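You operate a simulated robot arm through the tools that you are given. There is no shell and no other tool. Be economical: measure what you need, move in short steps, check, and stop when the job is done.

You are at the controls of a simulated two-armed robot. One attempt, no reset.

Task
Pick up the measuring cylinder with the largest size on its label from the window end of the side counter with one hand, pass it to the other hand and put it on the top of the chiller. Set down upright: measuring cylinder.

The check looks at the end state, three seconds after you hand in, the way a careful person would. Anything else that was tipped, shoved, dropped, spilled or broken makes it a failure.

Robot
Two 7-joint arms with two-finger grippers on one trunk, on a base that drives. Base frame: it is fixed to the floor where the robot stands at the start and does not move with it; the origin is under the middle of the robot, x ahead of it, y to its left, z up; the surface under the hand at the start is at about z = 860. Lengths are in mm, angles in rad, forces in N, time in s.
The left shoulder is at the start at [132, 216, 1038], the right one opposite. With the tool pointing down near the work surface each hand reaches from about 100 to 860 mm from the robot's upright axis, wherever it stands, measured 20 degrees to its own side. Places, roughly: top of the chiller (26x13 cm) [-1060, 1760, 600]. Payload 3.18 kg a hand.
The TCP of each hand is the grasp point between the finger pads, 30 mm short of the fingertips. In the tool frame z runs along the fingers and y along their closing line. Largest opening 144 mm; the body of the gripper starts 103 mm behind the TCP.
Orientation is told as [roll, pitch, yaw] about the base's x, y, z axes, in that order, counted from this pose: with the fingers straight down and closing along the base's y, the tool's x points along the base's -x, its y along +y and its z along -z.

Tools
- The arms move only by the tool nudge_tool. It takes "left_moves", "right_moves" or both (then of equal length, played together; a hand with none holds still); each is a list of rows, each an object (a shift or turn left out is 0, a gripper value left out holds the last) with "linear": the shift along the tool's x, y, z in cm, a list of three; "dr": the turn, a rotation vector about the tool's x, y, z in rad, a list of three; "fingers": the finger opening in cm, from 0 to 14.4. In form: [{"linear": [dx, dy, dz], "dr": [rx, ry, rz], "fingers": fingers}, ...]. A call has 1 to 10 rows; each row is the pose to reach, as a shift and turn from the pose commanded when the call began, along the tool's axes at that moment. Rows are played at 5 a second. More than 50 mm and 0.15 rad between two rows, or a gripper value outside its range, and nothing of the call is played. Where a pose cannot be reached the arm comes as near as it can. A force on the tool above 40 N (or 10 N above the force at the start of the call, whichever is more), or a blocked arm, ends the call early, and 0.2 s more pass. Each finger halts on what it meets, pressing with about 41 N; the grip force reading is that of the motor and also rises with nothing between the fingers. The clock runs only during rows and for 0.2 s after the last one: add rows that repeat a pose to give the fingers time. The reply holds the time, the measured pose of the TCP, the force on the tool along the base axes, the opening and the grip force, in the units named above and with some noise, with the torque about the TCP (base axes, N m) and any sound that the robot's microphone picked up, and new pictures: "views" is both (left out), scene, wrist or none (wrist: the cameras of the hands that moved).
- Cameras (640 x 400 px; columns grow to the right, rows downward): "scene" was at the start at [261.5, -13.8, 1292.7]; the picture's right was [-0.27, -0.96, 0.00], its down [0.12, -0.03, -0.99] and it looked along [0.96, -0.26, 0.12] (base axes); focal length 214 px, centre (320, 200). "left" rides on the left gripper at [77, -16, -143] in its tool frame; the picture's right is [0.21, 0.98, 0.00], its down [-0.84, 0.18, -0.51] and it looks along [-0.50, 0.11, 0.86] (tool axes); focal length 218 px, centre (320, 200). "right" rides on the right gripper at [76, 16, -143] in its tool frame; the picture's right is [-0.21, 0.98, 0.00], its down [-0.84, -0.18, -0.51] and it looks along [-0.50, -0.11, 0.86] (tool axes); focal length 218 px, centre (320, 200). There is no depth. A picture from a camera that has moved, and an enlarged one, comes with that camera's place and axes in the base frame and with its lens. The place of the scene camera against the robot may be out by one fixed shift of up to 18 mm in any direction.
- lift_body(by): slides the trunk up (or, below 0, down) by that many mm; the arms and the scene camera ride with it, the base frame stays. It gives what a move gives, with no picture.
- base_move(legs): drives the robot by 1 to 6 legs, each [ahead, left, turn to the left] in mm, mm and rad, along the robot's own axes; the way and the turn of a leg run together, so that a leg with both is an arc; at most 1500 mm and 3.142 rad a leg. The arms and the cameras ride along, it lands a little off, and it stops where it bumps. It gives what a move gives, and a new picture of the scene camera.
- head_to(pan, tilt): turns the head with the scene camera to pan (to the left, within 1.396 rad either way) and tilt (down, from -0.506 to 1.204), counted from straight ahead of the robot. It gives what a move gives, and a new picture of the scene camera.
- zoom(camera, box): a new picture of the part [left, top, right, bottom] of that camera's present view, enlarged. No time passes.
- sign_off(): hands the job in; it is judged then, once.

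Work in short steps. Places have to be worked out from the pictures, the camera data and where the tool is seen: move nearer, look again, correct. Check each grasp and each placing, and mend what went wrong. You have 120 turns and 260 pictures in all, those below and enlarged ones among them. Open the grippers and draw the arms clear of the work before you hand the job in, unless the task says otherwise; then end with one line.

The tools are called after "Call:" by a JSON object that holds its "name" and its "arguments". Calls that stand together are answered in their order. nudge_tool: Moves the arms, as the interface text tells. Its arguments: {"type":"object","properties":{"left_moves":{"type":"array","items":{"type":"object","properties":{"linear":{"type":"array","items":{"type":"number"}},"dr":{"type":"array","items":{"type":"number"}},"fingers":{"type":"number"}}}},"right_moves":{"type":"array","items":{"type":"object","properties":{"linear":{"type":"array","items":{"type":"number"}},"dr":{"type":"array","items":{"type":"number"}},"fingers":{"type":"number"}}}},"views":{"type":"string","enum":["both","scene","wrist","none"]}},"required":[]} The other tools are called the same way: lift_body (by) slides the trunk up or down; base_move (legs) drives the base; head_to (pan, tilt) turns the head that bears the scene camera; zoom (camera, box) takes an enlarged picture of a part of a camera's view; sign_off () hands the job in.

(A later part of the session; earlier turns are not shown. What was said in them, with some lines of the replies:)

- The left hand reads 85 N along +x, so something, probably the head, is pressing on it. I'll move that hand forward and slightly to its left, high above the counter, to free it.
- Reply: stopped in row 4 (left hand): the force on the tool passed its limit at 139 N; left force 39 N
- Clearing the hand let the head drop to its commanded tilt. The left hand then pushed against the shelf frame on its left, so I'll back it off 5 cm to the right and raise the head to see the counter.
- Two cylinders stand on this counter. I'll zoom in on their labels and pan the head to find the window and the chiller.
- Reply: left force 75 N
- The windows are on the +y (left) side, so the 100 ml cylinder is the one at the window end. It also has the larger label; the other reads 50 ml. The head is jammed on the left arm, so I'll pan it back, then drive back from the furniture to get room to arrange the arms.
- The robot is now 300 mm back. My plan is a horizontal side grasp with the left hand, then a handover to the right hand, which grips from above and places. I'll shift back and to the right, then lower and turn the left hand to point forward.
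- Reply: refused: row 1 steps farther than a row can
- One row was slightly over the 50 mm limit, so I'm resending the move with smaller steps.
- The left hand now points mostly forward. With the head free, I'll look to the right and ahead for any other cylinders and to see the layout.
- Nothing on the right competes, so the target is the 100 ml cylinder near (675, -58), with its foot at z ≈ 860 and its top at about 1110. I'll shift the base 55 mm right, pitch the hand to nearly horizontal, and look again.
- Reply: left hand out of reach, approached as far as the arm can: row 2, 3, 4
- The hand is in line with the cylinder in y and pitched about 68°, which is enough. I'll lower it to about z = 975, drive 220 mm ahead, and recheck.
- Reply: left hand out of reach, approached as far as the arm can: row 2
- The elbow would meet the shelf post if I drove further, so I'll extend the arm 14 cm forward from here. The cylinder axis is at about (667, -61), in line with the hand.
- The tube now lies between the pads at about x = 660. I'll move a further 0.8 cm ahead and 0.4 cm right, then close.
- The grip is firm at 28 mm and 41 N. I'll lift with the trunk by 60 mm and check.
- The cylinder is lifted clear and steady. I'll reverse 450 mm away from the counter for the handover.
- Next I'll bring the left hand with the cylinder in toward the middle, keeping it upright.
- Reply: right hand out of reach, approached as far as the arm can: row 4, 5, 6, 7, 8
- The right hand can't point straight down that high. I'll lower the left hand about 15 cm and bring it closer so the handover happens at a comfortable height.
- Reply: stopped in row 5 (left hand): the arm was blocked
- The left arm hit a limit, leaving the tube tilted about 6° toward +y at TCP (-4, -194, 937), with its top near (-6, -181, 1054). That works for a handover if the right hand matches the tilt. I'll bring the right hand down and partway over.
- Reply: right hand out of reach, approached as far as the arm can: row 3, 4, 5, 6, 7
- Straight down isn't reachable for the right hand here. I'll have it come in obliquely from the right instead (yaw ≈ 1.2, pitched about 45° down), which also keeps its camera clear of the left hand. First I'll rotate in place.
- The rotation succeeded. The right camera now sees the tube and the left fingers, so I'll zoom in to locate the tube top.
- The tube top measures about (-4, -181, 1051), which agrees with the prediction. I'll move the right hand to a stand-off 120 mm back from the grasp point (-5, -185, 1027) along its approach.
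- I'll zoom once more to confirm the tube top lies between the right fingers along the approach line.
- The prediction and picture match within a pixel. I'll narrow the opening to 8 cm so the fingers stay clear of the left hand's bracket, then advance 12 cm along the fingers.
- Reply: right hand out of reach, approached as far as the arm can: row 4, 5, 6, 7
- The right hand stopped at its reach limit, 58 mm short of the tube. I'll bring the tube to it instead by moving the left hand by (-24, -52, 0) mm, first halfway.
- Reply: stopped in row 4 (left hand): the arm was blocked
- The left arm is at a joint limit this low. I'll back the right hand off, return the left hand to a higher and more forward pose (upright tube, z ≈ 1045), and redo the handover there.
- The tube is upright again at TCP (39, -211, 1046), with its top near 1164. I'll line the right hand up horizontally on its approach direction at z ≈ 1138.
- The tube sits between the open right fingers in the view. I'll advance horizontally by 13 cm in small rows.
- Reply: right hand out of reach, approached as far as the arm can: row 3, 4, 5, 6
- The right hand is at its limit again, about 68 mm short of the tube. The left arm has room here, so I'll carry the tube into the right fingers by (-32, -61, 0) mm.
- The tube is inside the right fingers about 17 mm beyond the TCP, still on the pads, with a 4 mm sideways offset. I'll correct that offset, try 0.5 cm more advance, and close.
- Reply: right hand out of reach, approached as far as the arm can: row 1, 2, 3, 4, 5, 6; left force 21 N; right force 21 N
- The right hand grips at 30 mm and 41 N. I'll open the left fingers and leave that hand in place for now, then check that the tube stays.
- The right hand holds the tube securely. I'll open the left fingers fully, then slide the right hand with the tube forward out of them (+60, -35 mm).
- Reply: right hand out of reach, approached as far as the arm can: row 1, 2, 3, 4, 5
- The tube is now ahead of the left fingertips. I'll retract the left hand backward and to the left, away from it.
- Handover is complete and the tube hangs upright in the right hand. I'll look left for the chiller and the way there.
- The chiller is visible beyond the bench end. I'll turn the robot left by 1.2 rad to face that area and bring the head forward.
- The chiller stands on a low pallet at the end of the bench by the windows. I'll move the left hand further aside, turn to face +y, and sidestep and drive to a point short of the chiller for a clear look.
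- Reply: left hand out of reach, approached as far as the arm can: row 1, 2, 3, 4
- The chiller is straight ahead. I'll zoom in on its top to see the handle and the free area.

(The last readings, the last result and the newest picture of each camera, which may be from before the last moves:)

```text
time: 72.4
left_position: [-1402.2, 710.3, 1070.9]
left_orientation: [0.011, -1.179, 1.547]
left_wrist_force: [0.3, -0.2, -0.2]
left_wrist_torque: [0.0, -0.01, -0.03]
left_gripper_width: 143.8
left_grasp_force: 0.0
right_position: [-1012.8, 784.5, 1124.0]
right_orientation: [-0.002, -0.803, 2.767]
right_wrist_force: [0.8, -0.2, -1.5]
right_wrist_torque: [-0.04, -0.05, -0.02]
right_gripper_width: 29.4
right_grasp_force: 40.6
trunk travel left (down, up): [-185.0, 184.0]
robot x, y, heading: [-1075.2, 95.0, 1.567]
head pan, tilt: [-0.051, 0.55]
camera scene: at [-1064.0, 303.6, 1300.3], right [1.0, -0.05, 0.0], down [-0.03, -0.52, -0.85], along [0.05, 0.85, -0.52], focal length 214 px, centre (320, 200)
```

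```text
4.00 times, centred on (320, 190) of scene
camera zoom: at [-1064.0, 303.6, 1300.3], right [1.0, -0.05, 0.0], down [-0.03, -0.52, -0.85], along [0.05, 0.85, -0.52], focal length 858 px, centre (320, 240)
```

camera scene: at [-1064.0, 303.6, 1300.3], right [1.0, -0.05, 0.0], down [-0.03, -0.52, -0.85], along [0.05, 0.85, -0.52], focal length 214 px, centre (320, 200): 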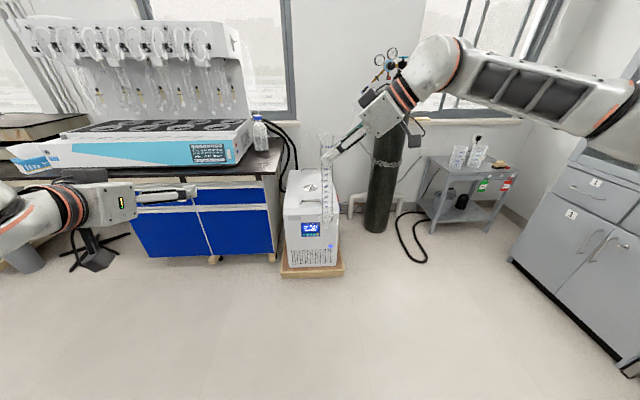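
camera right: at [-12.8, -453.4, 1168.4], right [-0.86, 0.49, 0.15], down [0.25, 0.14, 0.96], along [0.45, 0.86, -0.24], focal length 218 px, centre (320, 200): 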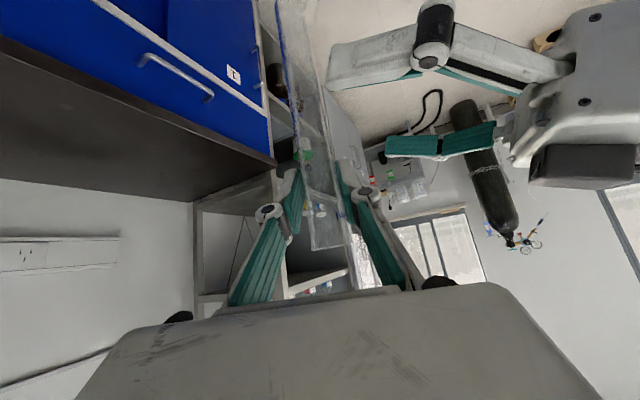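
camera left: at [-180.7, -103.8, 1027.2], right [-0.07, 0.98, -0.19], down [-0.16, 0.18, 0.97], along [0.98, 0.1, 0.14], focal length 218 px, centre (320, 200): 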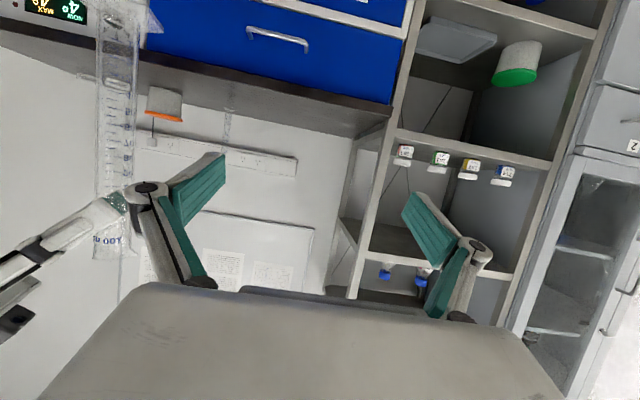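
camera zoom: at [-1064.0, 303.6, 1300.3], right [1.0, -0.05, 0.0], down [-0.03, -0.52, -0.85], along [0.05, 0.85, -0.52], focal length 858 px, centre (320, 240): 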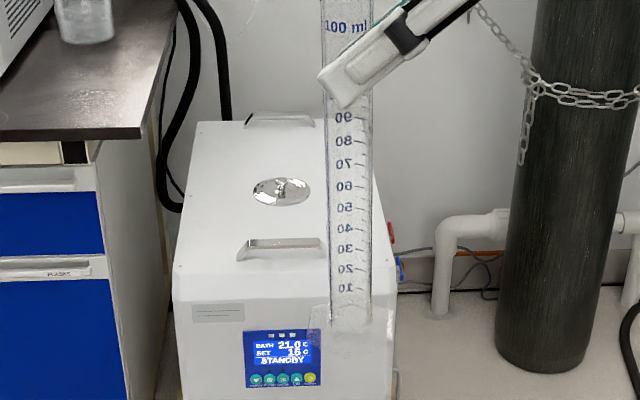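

The free part of the top lies between the cap (y ≈ 1615) and the rear handle (y ≈ 1930), centred near (-1060, 1760). To reach that far, the right hand should point forward, so I'll spin it about the vertical by -1 rad (tube stays upright) while moving it to its own side.

Call:
{"name": "nudge_tool", "arguments": {"right_moves": [{"linear": [1.9, -0.36, -0.92], "dr": [0.09, 0, 0.087]}, {"linear": [3.85, -0.72, -1.85], "dr": [0.18, 0, 0.174]}, {"linear": [5.8, -1.1, -2.8], "dr": [0.27, 0, 0.26]}, {"linear": [7.7, -1.45, -3.7], "dr": [0.36, 0, 0.347]}, {"linear": [9.6, -1.8, -4.6], "dr": [0.45, 0, 0.434]}, {"linear": [11.5, -2.2, -5.5], "dr": [0.54, 0, 0.52]}, {"linear": [13.5, -2.5, -6.5], "dr": [0.63, 0, 0.607]}, {"linear": [15.4, -2.9, -7.4], "dr": [0.72, 0, 0.694]}, {"linear": [15.4, -2.9, -7.4], "dr": [0.72, 0, 0.694]}]}}

```text
time: 74.4
left_position: [-1401.3, 710.6, 1071.2]
left_orientation: [0.012, -1.179, 1.547]
left_wrist_force: [0.4, 0.2, 0.0]
left_wrist_torque: [0.01, 0.0, 0.0]
left_gripper_width: 144.1
left_grasp_force: 0.1
right_position: [-750.0, 767.0, 1088.4]
right_orientation: [0.064, -0.802, 1.869]
right_wrist_force: [-0.5, 0.3, -0.8]
right_wrist_torque: [0.0, 0.01, -0.01]
right_gripper_width: 29.5
right_grasp_force: 41.0
right hand out of reach, approached as far as the arm can: row 4, 5, 6, 7, 8, 9
trunk travel left (down, up): [-185.0, 184.0]
robot x, y, heading: [-1078.1, 93.1, 1.567]
head pan, tilt: [-0.051, 0.55]
camera scene: at [-1063.6, 303.5, 1300.2], right [1.0, -0.05, 0.0], down [-0.03, -0.52, -0.85], along [0.05, 0.85, -0.52], focal length 214 px, centre (320, 200)
camera right: at [-710.3, 614.0, 1133.6], right [-0.96, -0.19, 0.19], down [0.13, 0.28, 0.95], along [-0.24, 0.94, -0.25], focal length 218 px, centre (320, 200)
```

scene: 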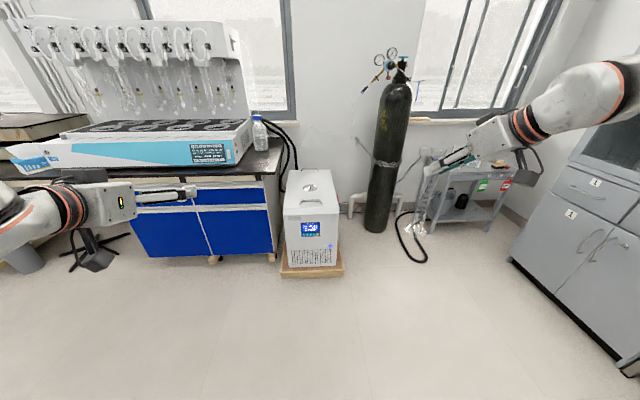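
right: 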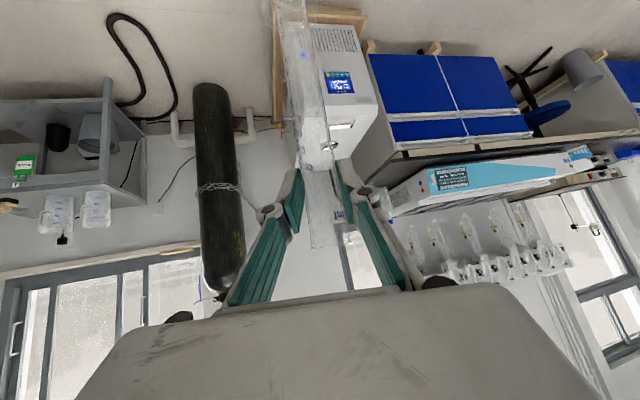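

The right hand now points mostly forward. I'll pull the left hand back and up so it stays clear of the bench, lower the trunk 150 mm, and check both hands.

Call:
{"name": "nudge_tool", "arguments": {"left_moves": [{"linear": [-1.2, -1, -4]}, {"linear": [-2.2, -2, -8]}, {"linear": [-3.2, -3, -12]}, {"linear": [-4.3, -4, -15.8]}, {"linear": [-4.3, -4, -15.8]}], "views": "none"}}

Call:
{"name": "lift_body", "arguments": {"by": -150}}

```text
time: 75.6
left_position: [-1362.7, 612.9, 1208.1]
left_orientation: [0.012, -1.176, 1.549]
left_wrist_force: [-0.7, 0.5, 0.6]
left_wrist_torque: [0.0, -0.02, -0.02]
left_gripper_width: 143.9
left_grasp_force: 0.0
left hand out of reach, approached as far as the arm can: row 1, 2, 3, 4, 5
right_position: [-750.3, 765.8, 1089.4]
right_orientation: [0.064, -0.801, 1.872]
right_wrist_force: [0.1, 0.3, -0.2]
right_wrist_torque: [-0.06, 0.0, -0.03]
right_gripper_width: 29.2
right_grasp_force: 41.5
trunk travel left (down, up): [-185.0, 184.0]
robot x, y, heading: [-1077.3, 95.7, 1.563]
head pan, tilt: [-0.051, 0.55]
```

```text
time: 77.3
left_position: [-1364.1, 702.1, 816.9]
left_orientation: [-0.002, -0.64, 1.556]
left_wrist_force: [0.4, -0.8, 0.8]
left_wrist_torque: [0.04, 0.03, 0.01]
left_gripper_width: 143.8
left_grasp_force: 0.1
right_position: [-749.9, 764.8, 940.8]
right_orientation: [0.071, -0.804, 1.875]
right_wrist_force: [0.0, 0.1, -1.2]
right_wrist_torque: [-0.05, -0.06, -0.02]
right_gripper_width: 29.3
right_grasp_force: 40.8
trunk travel left (down, up): [-35.0, 334.0]
robot x, y, heading: [-1076.5, 95.3, 1.566]
head pan, tilt: [-0.051, 0.55]
```

The left hand sagged to z ≈ 817 during the trunk move and is too far forward for the bench. I'll fold it back and up to a fingers-down pose near the body.

Call:
{"name": "nudge_tool", "arguments": {"left_moves": [{"linear": [1.1, -0.6, -4], "dr": [0, 0.1, 0]}, {"linear": [2.2, -1.2, -8], "dr": [0, 0.2, 0]}, {"linear": [3.4, -2, -12], "dr": [0, 0.32, 0]}, {"linear": [4.6, -2.7, -16], "dr": [0, 0.43, 0]}, {"linear": [5.8, -3.4, -20], "dr": [0, 0.54, 0]}, {"linear": [7, -4, -24], "dr": [0, 0.64, 0]}, {"linear": [7, -4, -24], "dr": [0, 0.64, 0]}], "views": "scene"}}

```text
time: 79.0
left_position: [-1328.3, 502.5, 967.3]
left_orientation: [0.0, 0.005, 1.558]
left_wrist_force: [-0.2, 0.4, -0.1]
left_wrist_torque: [0.0, 0.03, 0.01]
left_gripper_width: 143.9
left_grasp_force: 0.0
right_position: [-749.4, 765.3, 939.1]
right_orientation: [0.071, -0.801, 1.872]
right_wrist_force: [-0.7, 0.0, -1.8]
right_wrist_torque: [-0.03, 0.0, -0.02]
right_gripper_width: 29.5
right_grasp_force: 40.6
trunk travel left (down, up): [-35.0, 334.0]
robot x, y, heading: [-1075.1, 93.2, 1.568]
head pan, tilt: [-0.051, 0.55]
camera scene: at [-1063.4, 459.0, 1113.8], right [1.0, -0.05, 0.0], down [-0.03, -0.52, -0.85], along [0.05, 0.85, -0.52], focal length 214 px, centre (320, 200)
```

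scene: 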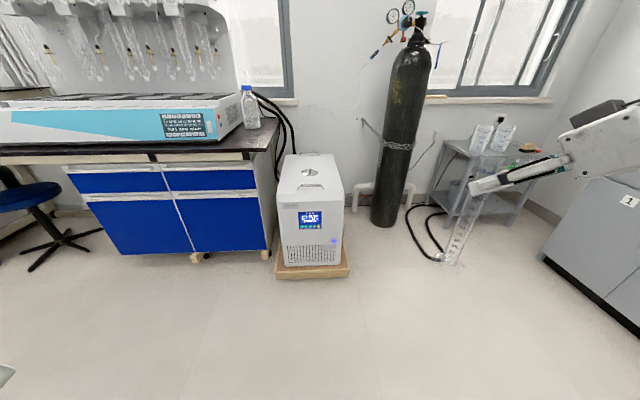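

The left arm is folded. Now I'll level the right hand's small roll, lower it, and test how comfortably it moves inward.

Call:
{"name": "nudge_tool", "arguments": {"right_moves": [{"linear": [0.5, 1.6, 2], "dr": [0.02, 0, 0]}, {"linear": [0.9, 3.2, 4.1], "dr": [0.04, 0, 0]}, {"linear": [1.3, 4.9, 6.2], "dr": [0.06, 0, 0]}, {"linear": [1.7, 6.5, 8.3], "dr": [0.07, 0, 0]}, {"linear": [1.7, 6.5, 8.3], "dr": [0.07, 0, 0]}]}}

```text
time: 80.2
left_position: [-1327.2, 502.3, 967.4]
left_orientation: [0.001, 0.001, 1.557]
left_wrist_force: [-0.4, 0.3, -0.2]
left_wrist_torque: [-0.03, 0.01, -0.02]
left_gripper_width: 143.9
left_grasp_force: 0.1
right_position: [-742.3, 790.1, 888.5]
right_orientation: [0.064, -0.804, 1.882]
right_wrist_force: [0.5, 0.2, -2.2]
right_wrist_torque: [-0.02, -0.04, 0.0]
right_gripper_width: 28.9
right_grasp_force: 41.3
right hand out of reach, approached as far as the arm can: row 1, 2, 3, 4, 5
trunk travel left (down, up): [-35.0, 334.0]
robot x, y, heading: [-1078.6, 99.1, 1.569]
head pan, tilt: [-0.051, 0.55]
camera scene: at [-1063.2, 458.6, 1114.1], right [1.0, -0.05, 0.0], down [-0.03, -0.52, -0.85], along [0.05, 0.85, -0.52], focal length 214 px, centre (320, 200)
camera right: at [-701.2, 638.5, 932.7], right [-0.96, -0.2, 0.19], down [0.13, 0.28, 0.95], along [-0.25, 0.94, -0.24], focal length 218 px, centre (320, 200)
```

scene: 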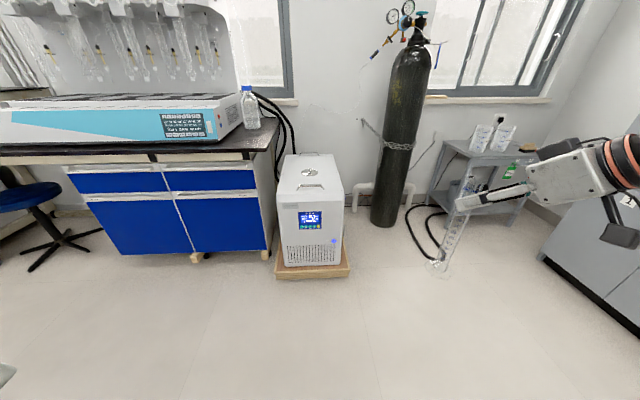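
right: 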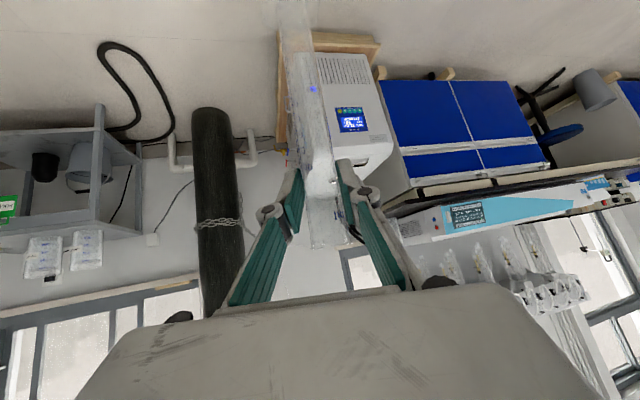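

A wrist limit holds y and roll at this yaw. I'll turn the hand back about +0.35 rad around the vertical, where it moved freely, level the roll, and move it inward.

Call:
{"name": "nudge_tool", "arguments": {"right_moves": [{"linear": [0, 0, 0], "dr": [-0.06, 0, -0.08]}, {"linear": [0, 0, 0], "dr": [-0.12, 0, -0.16]}, {"linear": [0, 0, 0], "dr": [-0.18, 0, -0.243]}, {"linear": [-0.8, 2.4, 1.7], "dr": [-0.18, 0, -0.243]}, {"linear": [-1.6, 4.8, 3.4], "dr": [-0.18, 0, -0.243]}, {"linear": [-2.5, 7.3, 5.1], "dr": [-0.18, 0, -0.243]}, {"linear": [-2.5, 7.3, 5.1], "dr": [-0.18, 0, -0.243]}]}}

```text
time: 81.8
left_position: [-1328.6, 502.2, 967.0]
left_orientation: [-0.003, 0.001, 1.556]
left_wrist_force: [0.0, 0.0, -0.1]
left_wrist_torque: [0.04, 0.01, 0.04]
left_gripper_width: 143.8
left_grasp_force: 0.2
right_position: [-830.3, 816.3, 874.6]
right_orientation: [-0.011, -0.813, 2.233]
right_wrist_force: [-0.8, -0.7, -1.1]
right_wrist_torque: [-0.04, -0.01, -0.01]
right_gripper_width: 29.2
right_grasp_force: 40.6
trunk travel left (down, up): [-35.0, 334.0]
robot x, y, heading: [-1077.1, 92.7, 1.565]
head pan, tilt: [-0.051, 0.55]
camera scene: at [-1063.3, 458.5, 1114.1], right [1.0, -0.05, 0.0], down [-0.03, -0.52, -0.85], along [0.05, 0.85, -0.52], focal length 214 px, centre (320, 200)
camera right: at [-749.2, 682.3, 916.9], right [-0.86, -0.48, 0.14], down [0.01, 0.27, 0.96], along [-0.5, 0.83, -0.23], focal length 218 px, centre (320, 200)
```

scene: 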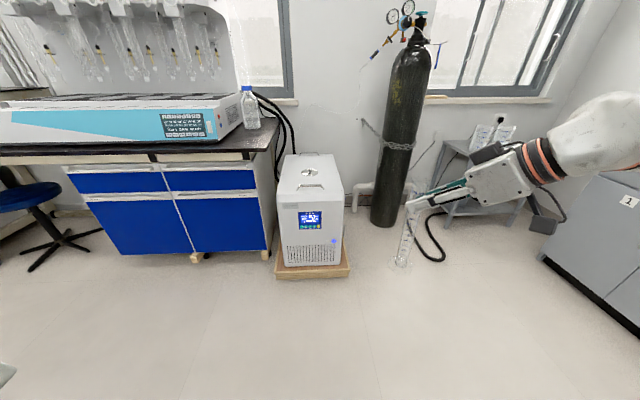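
right: 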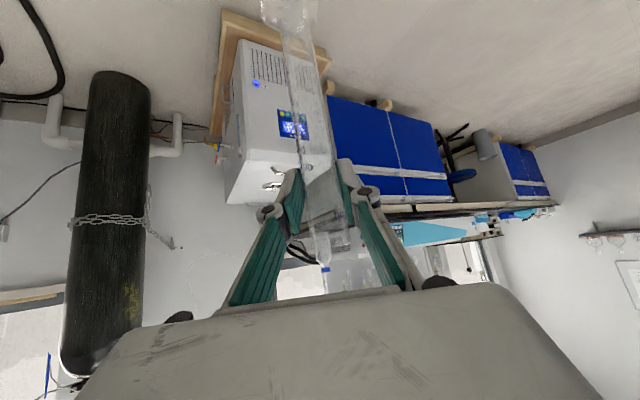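

That reached the target with the roll level. I'll test 65 mm more forward reach here in free space so the base can stay further from the chiller.

Call:
{"name": "nudge_tool", "arguments": {"right_moves": [{"linear": [-1.2, -1.35, 1.23]}, {"linear": [-2.4, -2.7, 2.5]}, {"linear": [-3.5, -4.0, 3.7]}, {"linear": [-3.5, -4.0, 3.7]}], "views": "none"}}

```text
time: 82.8
left_position: [-1326.7, 503.6, 967.0]
left_orientation: [-0.001, 0.002, 1.556]
left_wrist_force: [0.4, 0.4, 0.0]
left_wrist_torque: [0.0, 0.01, 0.03]
left_gripper_width: 144.2
left_grasp_force: 0.0
right_position: [-829.2, 882.2, 875.2]
right_orientation: [-0.011, -0.812, 2.235]
right_wrist_force: [-0.4, -0.8, -1.4]
right_wrist_torque: [-0.01, 0.0, -0.03]
right_gripper_width: 29.1
right_grasp_force: 41.1
trunk travel left (down, up): [-35.0, 334.0]
robot x, y, heading: [-1078.7, 94.9, 1.567]
head pan, tilt: [-0.051, 0.55]
```

Reach is good: the tube sits at about (801, -238) relative to the robot. I'll raise the trunk 40 mm for clearance over the handles, turn to heading 1.9, and drive to about 170 mm short of the final stance.

Call:
{"name": "lift_body", "arguments": {"by": 40}}

Call:
{"name": "base_move", "arguments": {"legs": [[0, 0, 0.333], [0, -317, 0], [600, 0, 0]]}}

Call:
{"name": "head_to", "arguments": {"pan": -0.3, "tilt": 0.6}}

```text
time: 83.6
left_position: [-1326.4, 505.5, 1005.5]
left_orientation: [-0.001, 0.005, 1.556]
left_wrist_force: [0.3, 0.4, -0.3]
left_wrist_torque: [-0.06, 0.02, 0.0]
left_gripper_width: 143.9
left_grasp_force: 0.1
right_position: [-828.2, 882.8, 909.1]
right_orientation: [-0.007, -0.805, 2.23]
right_wrist_force: [0.7, 0.5, -2.3]
right_wrist_torque: [-0.01, 0.03, 0.01]
right_gripper_width: 29.5
right_grasp_force: 41.7
trunk travel left (down, up): [-75.0, 294.0]
robot x, y, heading: [-1074.7, 94.0, 1.567]
head pan, tilt: [-0.051, 0.55]
```

```text
time: 91.0
left_position: [-1342.9, 1071.3, 1007.5]
left_orientation: [0.0, 0.001, 1.894]
left_wrist_force: [0.8, 0.4, -0.3]
left_wrist_torque: [0.01, 0.05, 0.01]
left_gripper_width: 144.1
left_grasp_force: 0.1
right_position: [-999.5, 1593.1, 914.2]
right_orientation: [-0.011, -0.812, 2.571]
right_wrist_force: [-0.3, 0.0, -0.6]
right_wrist_torque: [0.02, -0.01, -0.02]
right_gripper_width: 29.4
right_grasp_force: 41.3
trunk travel left (down, up): [-75.0, 294.0]
robot x, y, heading: [-972.8, 770.3, 1.899]
head pan, tilt: [-0.051, 0.55]
camera scene: at [-1064.1, 1078.3, 1167.3], right [0.96, 0.28, 0.0], down [0.15, -0.5, -0.85], along [-0.24, 0.82, -0.52], focal length 214 px, centre (320, 200)
```

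scene: 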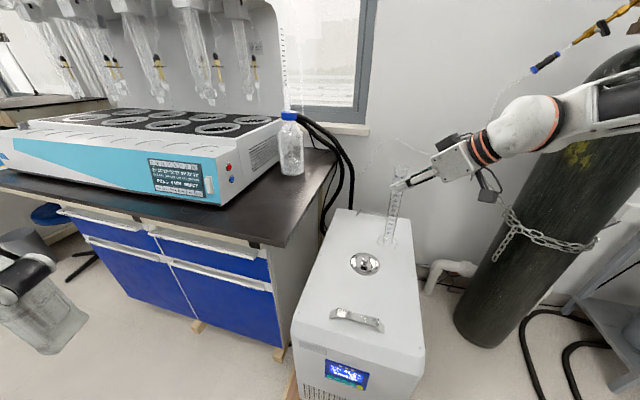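

```text
time: 91.8
left_position: [-1343.7, 1070.7, 1007.1]
left_orientation: [-0.001, 0.002, 1.894]
left_wrist_force: [0.0, -0.8, 0.1]
left_wrist_torque: [-0.01, 0.01, -0.02]
left_gripper_width: 143.8
left_grasp_force: 0.1
right_position: [-999.6, 1593.0, 913.9]
right_orientation: [-0.01, -0.811, 2.571]
right_wrist_force: [-1.0, -0.1, -2.0]
right_wrist_torque: [-0.03, -0.01, -0.02]
right_gripper_width: 29.3
right_grasp_force: 40.8
trunk travel left (down, up): [-75.0, 294.0]
robot x, y, heading: [-973.0, 768.3, 1.907]
head pan, tilt: [-0.3, 0.6]
camera scene: at [-1042.0, 1080.3, 1162.8], right [1.0, 0.03, 0.0], down [0.02, -0.56, -0.83], along [-0.03, 0.82, -0.56], focal length 214 px, centre (320, 200)
```

scene: 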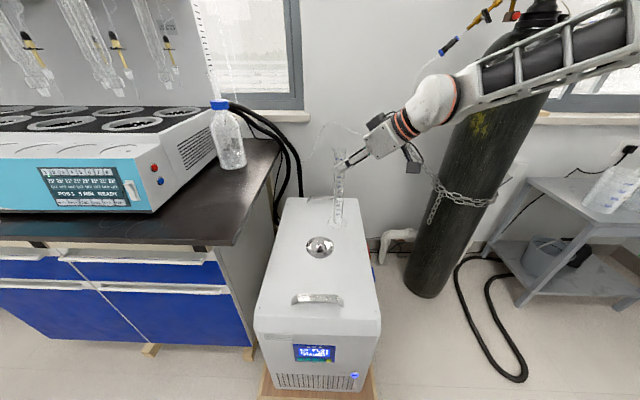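

The cylinder hangs over the chiller near the cap, at the right height. I'll zoom in to check the rear handle and the free area.

Call:
{"name": "zoom", "arguments": {"camera": "scene", "box": [250, 130, 410, 270]}}

```text
2.86 times, centred on (330, 200) of scene
camera zoom: at [-1042.0, 1080.3, 1162.8], right [1.0, 0.03, 0.0], down [0.02, -0.56, -0.83], along [-0.03, 0.82, -0.56], focal length 613 px, centre (291, 200)
```

zoom: 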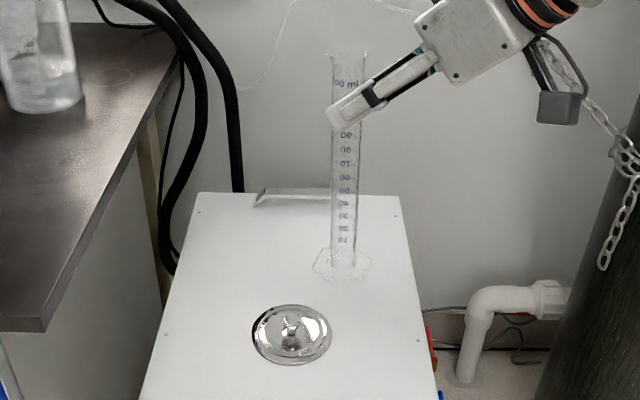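

The rear handle sits at the back edge, so (-1060, 1760) is clear. I'll drive the remaining 164 mm ahead and 9 mm right.

Call:
{"name": "base_move", "arguments": {"legs": [[164, -9, 0]]}}

Call:
{"name": "zoom", "arguments": {"camera": "scene", "box": [250, 130, 410, 270]}}

```text
time: 93.2
left_position: [-1388.1, 1230.9, 1007.3]
left_orientation: [0.0, 0.002, 1.893]
left_wrist_force: [-0.6, -0.3, -0.5]
left_wrist_torque: [-0.01, 0.01, -0.04]
left_gripper_width: 144.0
left_grasp_force: 0.1
right_position: [-1046.0, 1753.9, 912.9]
right_orientation: [-0.01, -0.812, 2.571]
right_wrist_force: [0.6, 0.0, -2.1]
right_wrist_torque: [-0.04, -0.03, -0.02]
right_gripper_width: 29.4
right_grasp_force: 40.8
trunk travel left (down, up): [-75.0, 294.0]
robot x, y, heading: [-1016.5, 931.3, 1.909]
head pan, tilt: [-0.3, 0.6]
camera scene: at [-1088.0, 1240.6, 1162.8], right [1.0, 0.03, 0.0], down [0.02, -0.57, -0.82], along [-0.03, 0.82, -0.57], focal length 214 px, centre (320, 200)
```

scene: 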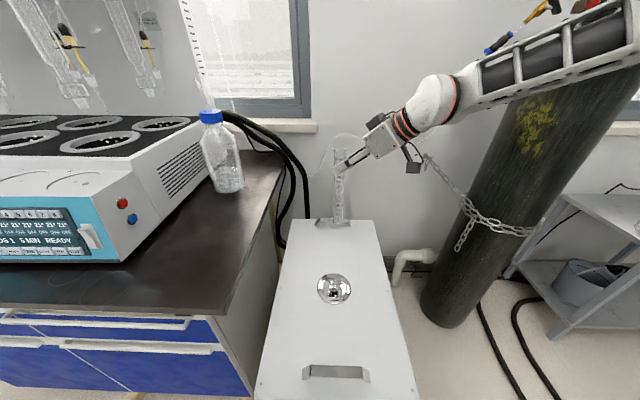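

```text
2.86 times, centred on (330, 200) of scene
camera zoom: at [-1088.0, 1240.6, 1162.8], right [1.0, 0.03, 0.0], down [0.02, -0.57, -0.82], along [-0.03, 0.82, -0.57], focal length 613 px, centre (291, 200)
```

zoom: 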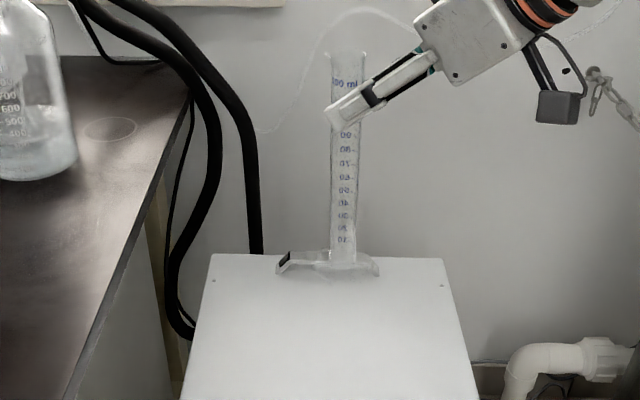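

The tube is above (-1060, 1763), between cap and rear handle, with its bottom at about z = 702. I'll lower the trunk 65 mm, then finish with the arm, watching the force.

Call:
{"name": "lift_body", "arguments": {"by": -65}}

Call:
{"name": "nudge_tool", "arguments": {"right_moves": [{"linear": [0, 0, 0]}]}}

Call:
{"name": "zoom", "arguments": {"camera": "scene", "box": [240, 100, 420, 260]}}

```text
time: 94.3
left_position: [-1389.3, 1231.4, 943.7]
left_orientation: [0.0, -0.003, 1.894]
left_wrist_force: [0.5, -0.7, -0.1]
left_wrist_torque: [0.05, 0.0, 0.03]
left_gripper_width: 143.9
left_grasp_force: 0.0
right_position: [-1045.7, 1751.9, 850.9]
right_orientation: [-0.013, -0.813, 2.575]
right_wrist_force: [0.6, -0.1, -1.4]
right_wrist_torque: [-0.03, -0.03, 0.0]
right_gripper_width: 29.2
right_grasp_force: 40.7
trunk travel left (down, up): [-10.0, 359.0]
robot x, y, heading: [-1016.2, 927.2, 1.907]
head pan, tilt: [-0.3, 0.6]
```

```text
time: 94.7
left_position: [-1387.4, 1230.6, 943.2]
left_orientation: [0.001, 0.0, 1.894]
left_wrist_force: [-0.8, -0.3, 0.2]
left_wrist_torque: [-0.01, -0.02, -0.01]
left_gripper_width: 144.0
left_grasp_force: 0.1
right_position: [-1044.7, 1751.4, 848.8]
right_orientation: [-0.012, -0.811, 2.573]
right_wrist_force: [0.0, -0.2, -2.4]
right_wrist_torque: [0.0, -0.03, 0.04]
right_gripper_width: 29.3
right_grasp_force: 40.2
trunk travel left (down, up): [-10.0, 359.0]
robot x, y, heading: [-1015.5, 929.5, 1.906]
head pan, tilt: [-0.3, 0.6]
camera scene: at [-1106.8, 1294.5, 1077.7], right [1.0, 0.03, 0.0], down [0.02, -0.56, -0.83], along [-0.03, 0.82, -0.56], focal length 214 px, centre (320, 200)
camera right: at [-924.0, 1653.1, 891.4], right [-0.66, -0.74, 0.14], down [-0.08, 0.26, 0.96], along [-0.75, 0.62, -0.23], focal length 218 px, centre (320, 200)
```

scene: 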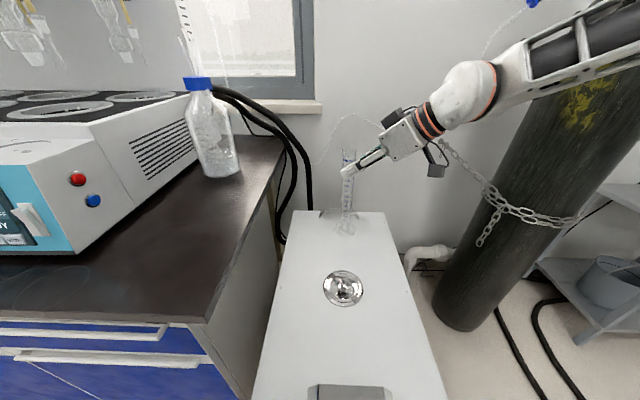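
right: 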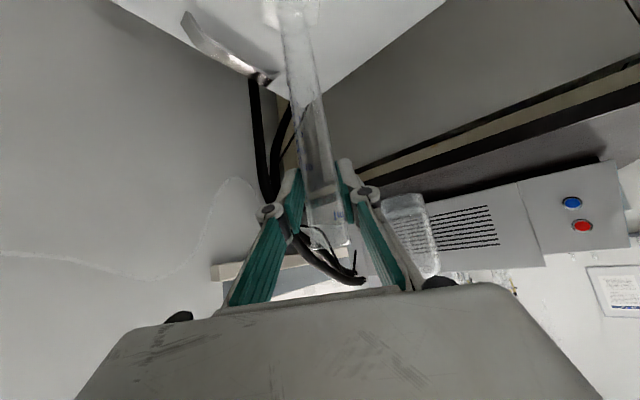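

```text
2.50 times, centred on (330, 180) of scene
camera zoom: at [-1106.8, 1294.5, 1077.7], right [1.0, 0.03, 0.0], down [0.02, -0.56, -0.83], along [-0.03, 0.82, -0.56], focal length 536 px, centre (295, 250)
```

zoom: 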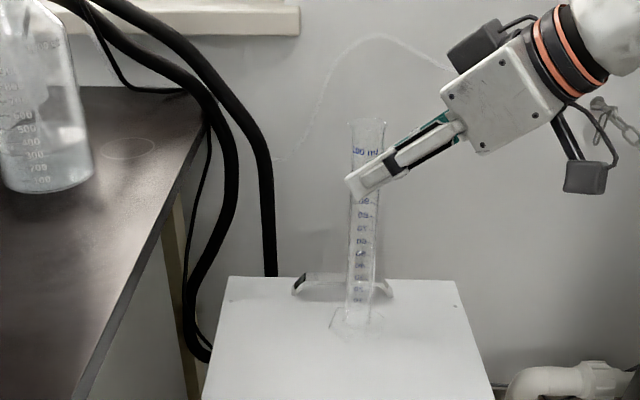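

The tube is upright (its slope matches the camera's vertical perspective) and the foot is about 38 mm above the top, clear of the handle. I'll lower 32 mm by the arm.

Call:
{"name": "nudge_tool", "arguments": {"right_moves": [{"linear": [0.72, 0, 0.69]}, {"linear": [1.45, 0, 1.38]}, {"linear": [1.9, 0, 1.8]}, {"linear": [2.3, 0, 2.2]}, {"linear": [2.3, 0, 2.2]}]}}

Call:
{"name": "zoom", "arguments": {"camera": "scene", "box": [290, 140, 410, 250]}}

```text
time: 95.9
left_position: [-1388.7, 1230.8, 942.7]
left_orientation: [0.001, 0.003, 1.894]
left_wrist_force: [-0.3, 0.5, -0.3]
left_wrist_torque: [0.0, 0.0, -0.03]
left_gripper_width: 144.0
left_grasp_force: 0.0
right_position: [-1045.9, 1753.1, 817.4]
right_orientation: [-0.01, -0.81, 2.571]
right_wrist_force: [-0.5, -0.2, -2.3]
right_wrist_torque: [0.0, -0.02, 0.01]
right_gripper_width: 29.4
right_grasp_force: 41.1
trunk travel left (down, up): [-10.0, 359.0]
robot x, y, heading: [-1016.6, 930.8, 1.907]
head pan, tilt: [-0.3, 0.6]
camera scene: at [-1106.8, 1294.7, 1077.7], right [1.0, 0.03, 0.0], down [0.02, -0.56, -0.83], along [-0.03, 0.82, -0.56], focal length 214 px, centre (320, 200)
camera right: at [-923.9, 1653.6, 859.2], right [-0.66, -0.74, 0.14], down [-0.08, 0.26, 0.96], along [-0.75, 0.62, -0.23], focal length 218 px, centre (320, 200)
```

scene: 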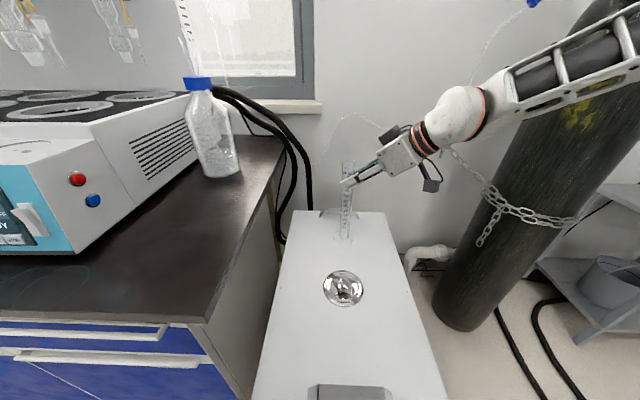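
right: 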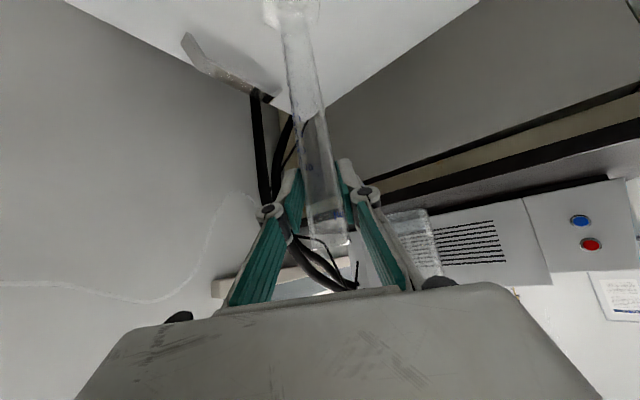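

```text
3.64 times, centred on (350, 195) of scene
camera zoom: at [-1106.8, 1294.7, 1077.7], right [1.0, 0.03, 0.0], down [0.02, -0.56, -0.83], along [-0.03, 0.82, -0.56], focal length 780 px, centre (211, 218)
```

zoom: 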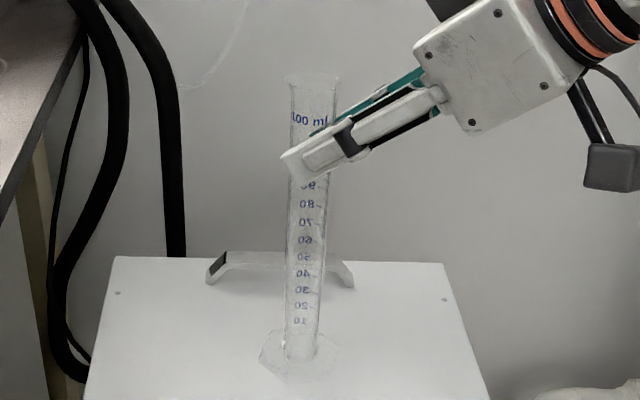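

There's no contact yet, since the force is still just the hanging weight. I'll lower 6 mm in 2 mm rows and read the force.

Call:
{"name": "nudge_tool", "arguments": {"right_moves": [{"linear": [0.145, 0, 0.138]}, {"linear": [0.29, 0, 0.276]}, {"linear": [0.435, 0, 0.414]}, {"linear": [0.435, 0, 0.414]}], "views": "none"}}

```text
time: 96.9
left_position: [-1389.2, 1230.3, 943.0]
left_orientation: [0.0, 0.002, 1.895]
left_wrist_force: [0.3, 0.3, -0.9]
left_wrist_torque: [0.04, -0.02, -0.02]
left_gripper_width: 144.1
left_grasp_force: 0.0
right_position: [-1045.5, 1754.5, 810.3]
right_orientation: [-0.012, -0.809, 2.572]
right_wrist_force: [0.1, 0.0, -2.0]
right_wrist_torque: [-0.03, -0.03, -0.01]
right_gripper_width: 29.4
right_grasp_force: 40.9
trunk travel left (down, up): [-10.0, 359.0]
robot x, y, heading: [-1018.4, 928.6, 1.902]
head pan, tilt: [-0.3, 0.6]
```

Still no contact, so I'll go another 6 mm down in 2 mm rows.

Call:
{"name": "nudge_tool", "arguments": {"right_moves": [{"linear": [0.145, 0, 0.138]}, {"linear": [0.29, 0, 0.276]}, {"linear": [0.435, 0, 0.414]}, {"linear": [0.435, 0, 0.414]}], "views": "none"}}

```text
time: 97.9
left_position: [-1387.9, 1229.3, 941.7]
left_orientation: [0.0, 0.002, 1.894]
left_wrist_force: [0.4, 0.2, -0.6]
left_wrist_torque: [-0.01, 0.04, 0.04]
left_gripper_width: 143.9
left_grasp_force: 0.0
right_position: [-1044.7, 1753.2, 805.2]
right_orientation: [-0.011, -0.809, 2.571]
right_wrist_force: [0.3, 0.1, -2.2]
right_wrist_torque: [0.0, 0.01, 0.02]
right_gripper_width: 29.2
right_grasp_force: 41.3
trunk travel left (down, up): [-10.0, 359.0]
robot x, y, heading: [-1021.9, 934.6, 1.902]
head pan, tilt: [-0.3, 0.6]
```

Call:
{"name": "zoom", "arguments": {"camera": "scene", "box": [310, 190, 390, 250]}}

Call:
{"name": "nudge_tool", "arguments": {"right_moves": [{"linear": [0.145, 0, 0.138]}, {"linear": [0.29, 0, 0.276]}, {"linear": [0.29, 0, 0.276]}], "views": "none"}}

```text
6.67 times, centred on (350, 220) of scene
camera zoom: at [-1106.8, 1294.7, 1077.6], right [1.0, 0.03, 0.0], down [0.02, -0.56, -0.82], along [-0.03, 0.82, -0.57], focal length 1430 px, centre (120, 67)
```

zoom: 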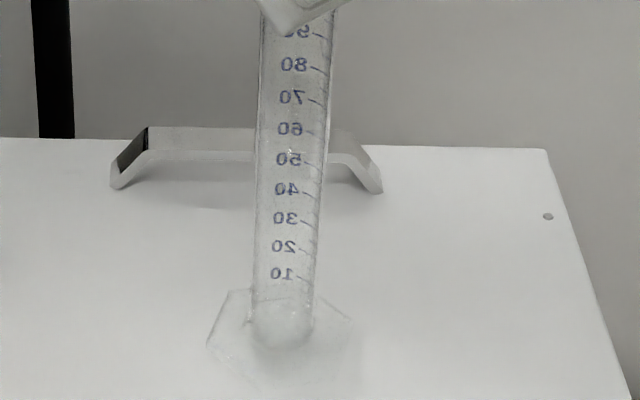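

```text
time: 98.7
left_position: [-1388.7, 1230.5, 942.4]
left_orientation: [-0.001, 0.003, 1.893]
left_wrist_force: [0.5, -0.5, -1.1]
left_wrist_torque: [-0.01, 0.01, 0.0]
left_gripper_width: 143.6
left_grasp_force: 0.2
right_position: [-1045.7, 1752.7, 801.1]
right_orientation: [-0.014, -0.812, 2.573]
right_wrist_force: [-0.7, 0.2, 0.5]
right_wrist_torque: [0.03, 0.08, -0.03]
right_gripper_width: 29.4
right_grasp_force: 41.3
trunk travel left (down, up): [-10.0, 359.0]
robot x, y, heading: [-1017.1, 926.6, 1.902]
head pan, tilt: [-0.3, 0.6]
```

The force rose from -2.2 to +0.5 N, so the foot is just touching. I'll press 2 mm more to seat it and confirm.

Call:
{"name": "nudge_tool", "arguments": {"right_moves": [{"linear": [0.07, 0, 0.07]}, {"linear": [0.145, 0, 0.138]}, {"linear": [0.145, 0, 0.138]}], "views": "wrist"}}

```text
time: 99.5
left_position: [-1389.2, 1230.9, 942.8]
left_orientation: [-0.001, 0.001, 1.893]
left_wrist_force: [0.1, 0.2, 0.4]
left_wrist_torque: [-0.03, -0.03, -0.02]
left_gripper_width: 143.8
left_grasp_force: 0.1
right_position: [-1045.1, 1753.3, 801.4]
right_orientation: [-0.014, -0.813, 2.573]
right_wrist_force: [2.1, -1.3, 9.5]
right_wrist_torque: [-0.04, -0.1, 0.02]
right_gripper_width: 29.4
right_grasp_force: 40.8
trunk travel left (down, up): [-10.0, 359.0]
robot x, y, heading: [-1016.4, 929.2, 1.912]
head pan, tilt: [-0.3, 0.6]
camera right: at [-924.0, 1653.2, 843.1], right [-0.66, -0.74, 0.14], down [-0.08, 0.26, 0.96], along [-0.75, 0.62, -0.23], focal length 218 px, centre (320, 200)
```

right: 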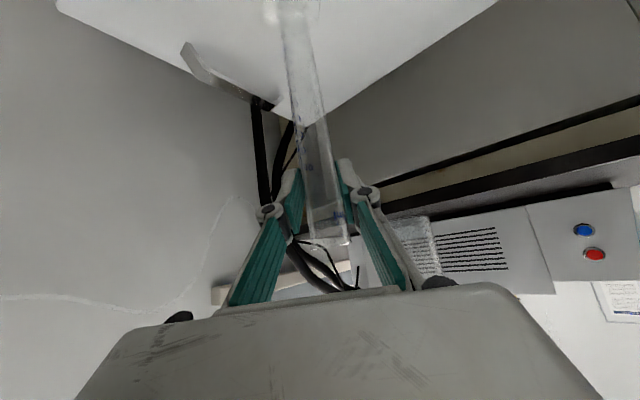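

It's seated, with about 12 N of support. I'll relax 1 mm and open the fingers gradually.

Call:
{"name": "nudge_tool", "arguments": {"right_moves": [{"linear": [-0.1, 0, -0.095]}, {"linear": [-0.1, 0, -0.095], "fingers": 3.3}, {"linear": [-0.1, 0, -0.095], "fingers": 4}, {"linear": [-0.1, 0, -0.095], "fingers": 6}, {"linear": [-0.1, 0, -0.095], "fingers": 9}, {"linear": [-0.1, 0, -0.095], "fingers": 9}]}}

Call:
{"name": "zoom", "arguments": {"camera": "scene", "box": [290, 140, 410, 250]}}

```text
time: 100.9
left_position: [-1389.3, 1230.5, 942.1]
left_orientation: [-0.003, 0.002, 1.893]
left_wrist_force: [0.6, -0.6, 0.0]
left_wrist_torque: [-0.04, -0.01, -0.03]
left_gripper_width: 144.0
left_grasp_force: 0.2
right_position: [-1045.7, 1753.4, 800.5]
right_orientation: [-0.011, -0.813, 2.572]
right_wrist_force: [0.4, -0.4, 0.1]
right_wrist_torque: [0.01, 0.0, -0.04]
right_gripper_width: 89.8
right_grasp_force: 0.1
trunk travel left (down, up): [-10.0, 359.0]
robot x, y, heading: [-1019.2, 927.5, 1.907]
head pan, tilt: [-0.3, 0.6]
camera scene: at [-1106.8, 1294.6, 1077.7], right [1.0, 0.03, 0.0], down [0.02, -0.56, -0.83], along [-0.03, 0.82, -0.56], focal length 214 px, centre (320, 200)
camera right: at [-924.0, 1653.6, 842.8], right [-0.66, -0.74, 0.14], down [-0.08, 0.26, 0.96], along [-0.75, 0.62, -0.23], focal length 218 px, centre (320, 200)
```

scene: 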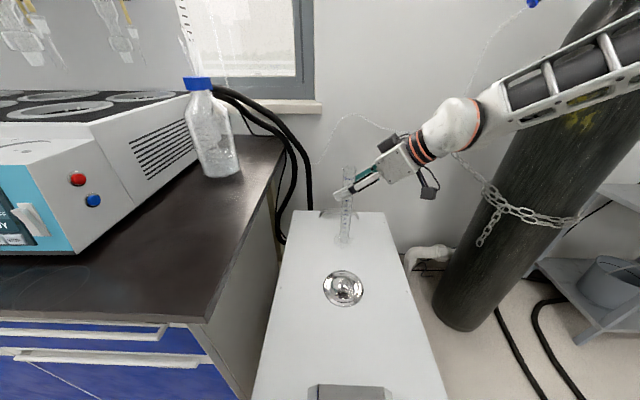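
right: 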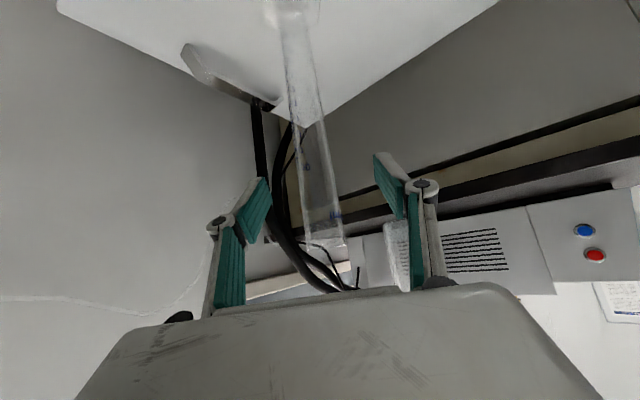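

```text
3.64 times, centred on (350, 195) of scene
camera zoom: at [-1106.8, 1294.6, 1077.7], right [1.0, 0.03, 0.0], down [0.02, -0.56, -0.83], along [-0.03, 0.82, -0.56], focal length 780 px, centre (211, 218)
```

zoom: 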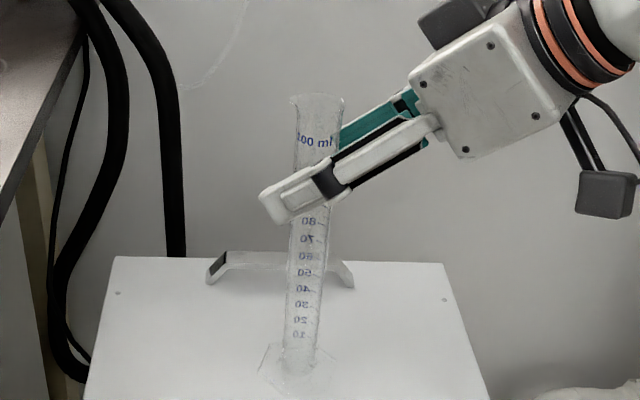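

The cylinder stands free and upright. I'll back the right hand off straight along its fingers by 16 cm.

Call:
{"name": "nudge_tool", "arguments": {"right_moves": [{"linear": [0, 0, -3]}, {"linear": [0, 0, -6]}, {"linear": [0, 0, -9]}, {"linear": [0, 0, -12.5]}, {"linear": [0, 0, -16]}, {"linear": [0, 0, -16]}]}}

Call:
{"name": "zoom", "arguments": {"camera": "scene", "box": [290, 140, 410, 250]}}

```text
time: 102.3
left_position: [-1388.5, 1230.2, 941.1]
left_orientation: [0.001, 0.004, 1.894]
left_wrist_force: [0.8, -0.2, -0.2]
left_wrist_torque: [-0.01, 0.0, -0.01]
left_gripper_width: 144.0
left_grasp_force: 0.1
right_position: [-948.7, 1689.5, 911.6]
right_orientation: [-0.011, -0.81, 2.571]
right_wrist_force: [-0.3, 0.3, 0.1]
right_wrist_torque: [0.03, 0.02, 0.0]
right_gripper_width: 90.0
right_grasp_force: 0.0
trunk travel left (down, up): [-10.0, 359.0]
robot x, y, heading: [-1015.4, 926.2, 1.906]
head pan, tilt: [-0.3, 0.6]
camera scene: at [-1107.0, 1295.0, 1077.4], right [1.0, 0.03, 0.0], down [0.02, -0.56, -0.82], along [-0.03, 0.82, -0.57], focal length 214 px, centre (320, 200)
camera right: at [-827.3, 1589.3, 953.2], right [-0.66, -0.74, 0.14], down [-0.08, 0.26, 0.96], along [-0.75, 0.62, -0.23], focal length 218 px, centre (320, 200)
```

scene: 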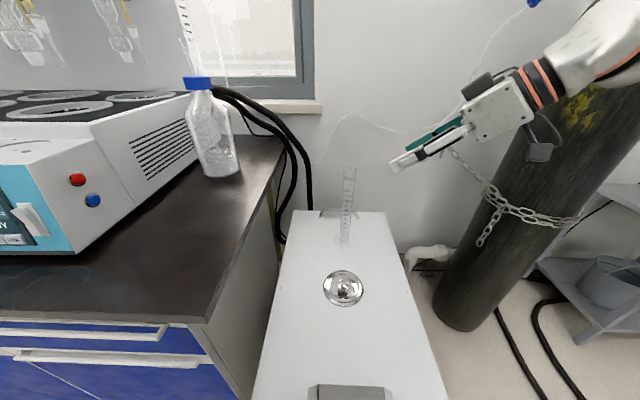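
right: 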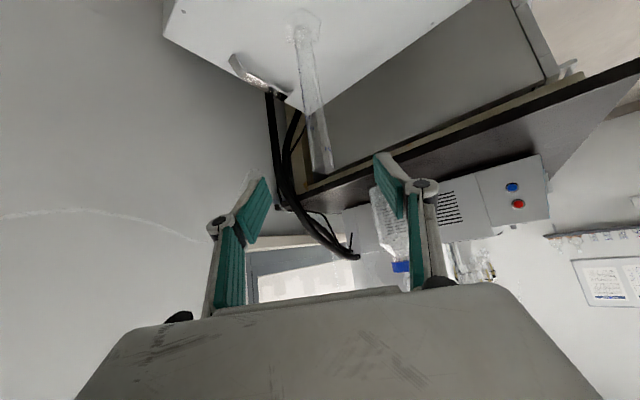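

```text
3.64 times, centred on (350, 195) of scene
camera zoom: at [-1107.0, 1295.0, 1077.4], right [1.0, 0.03, 0.0], down [0.02, -0.56, -0.82], along [-0.03, 0.82, -0.57], focal length 780 px, centre (211, 218)
```

zoom: 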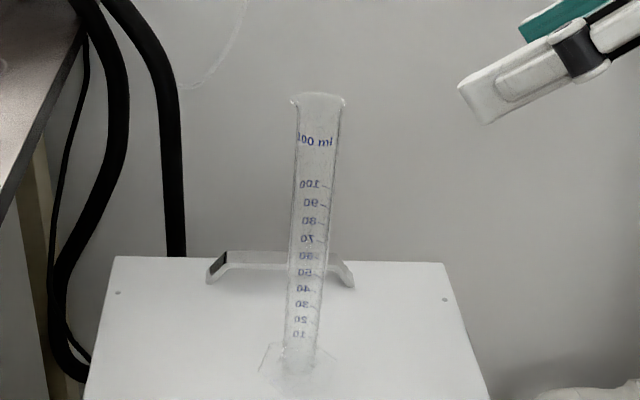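

The 100 ml cylinder stands upright on the chiller top. I'll back the robot away 350 mm so both arms are clear.

Call:
{"name": "base_move", "arguments": {"legs": [[-350, 0, 0]]}}

```text
time: 104.5
left_position: [-1276.0, 904.5, 942.5]
left_orientation: [0.001, 0.003, 1.894]
left_wrist_force: [0.1, 0.1, -0.3]
left_wrist_torque: [0.02, -0.01, -0.04]
left_gripper_width: 144.0
left_grasp_force: 0.1
right_position: [-835.3, 1363.1, 912.5]
right_orientation: [-0.013, -0.811, 2.571]
right_wrist_force: [0.1, 0.0, -0.7]
right_wrist_torque: [0.04, 0.02, 0.01]
right_gripper_width: 89.9
right_grasp_force: 0.1
trunk travel left (down, up): [-10.0, 359.0]
robot x, y, heading: [-904.0, 599.5, 1.904]
head pan, tilt: [-0.3, 0.6]
camera scene: at [-993.7, 968.8, 1077.8], right [1.0, 0.03, 0.0], down [0.02, -0.56, -0.83], along [-0.03, 0.82, -0.56], focal length 214 px, centre (320, 200)
```

scene: 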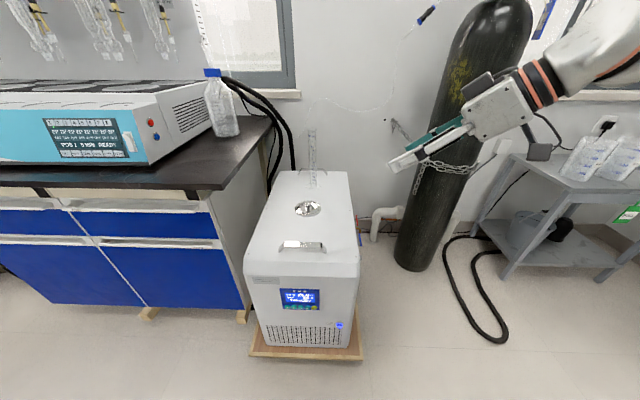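

The cylinder is standing on the chiller, both grippers are open and the arms are clear, so I'm handing the job in.

Call:
{"name": "sign_off", "arguments": {}}

```text
The job is handed in.
```

The 100 ml measuring cylinder (the larger of the two on the counter) was picked up with the left hand, passed to the right hand and set upright on the top of the chiller.
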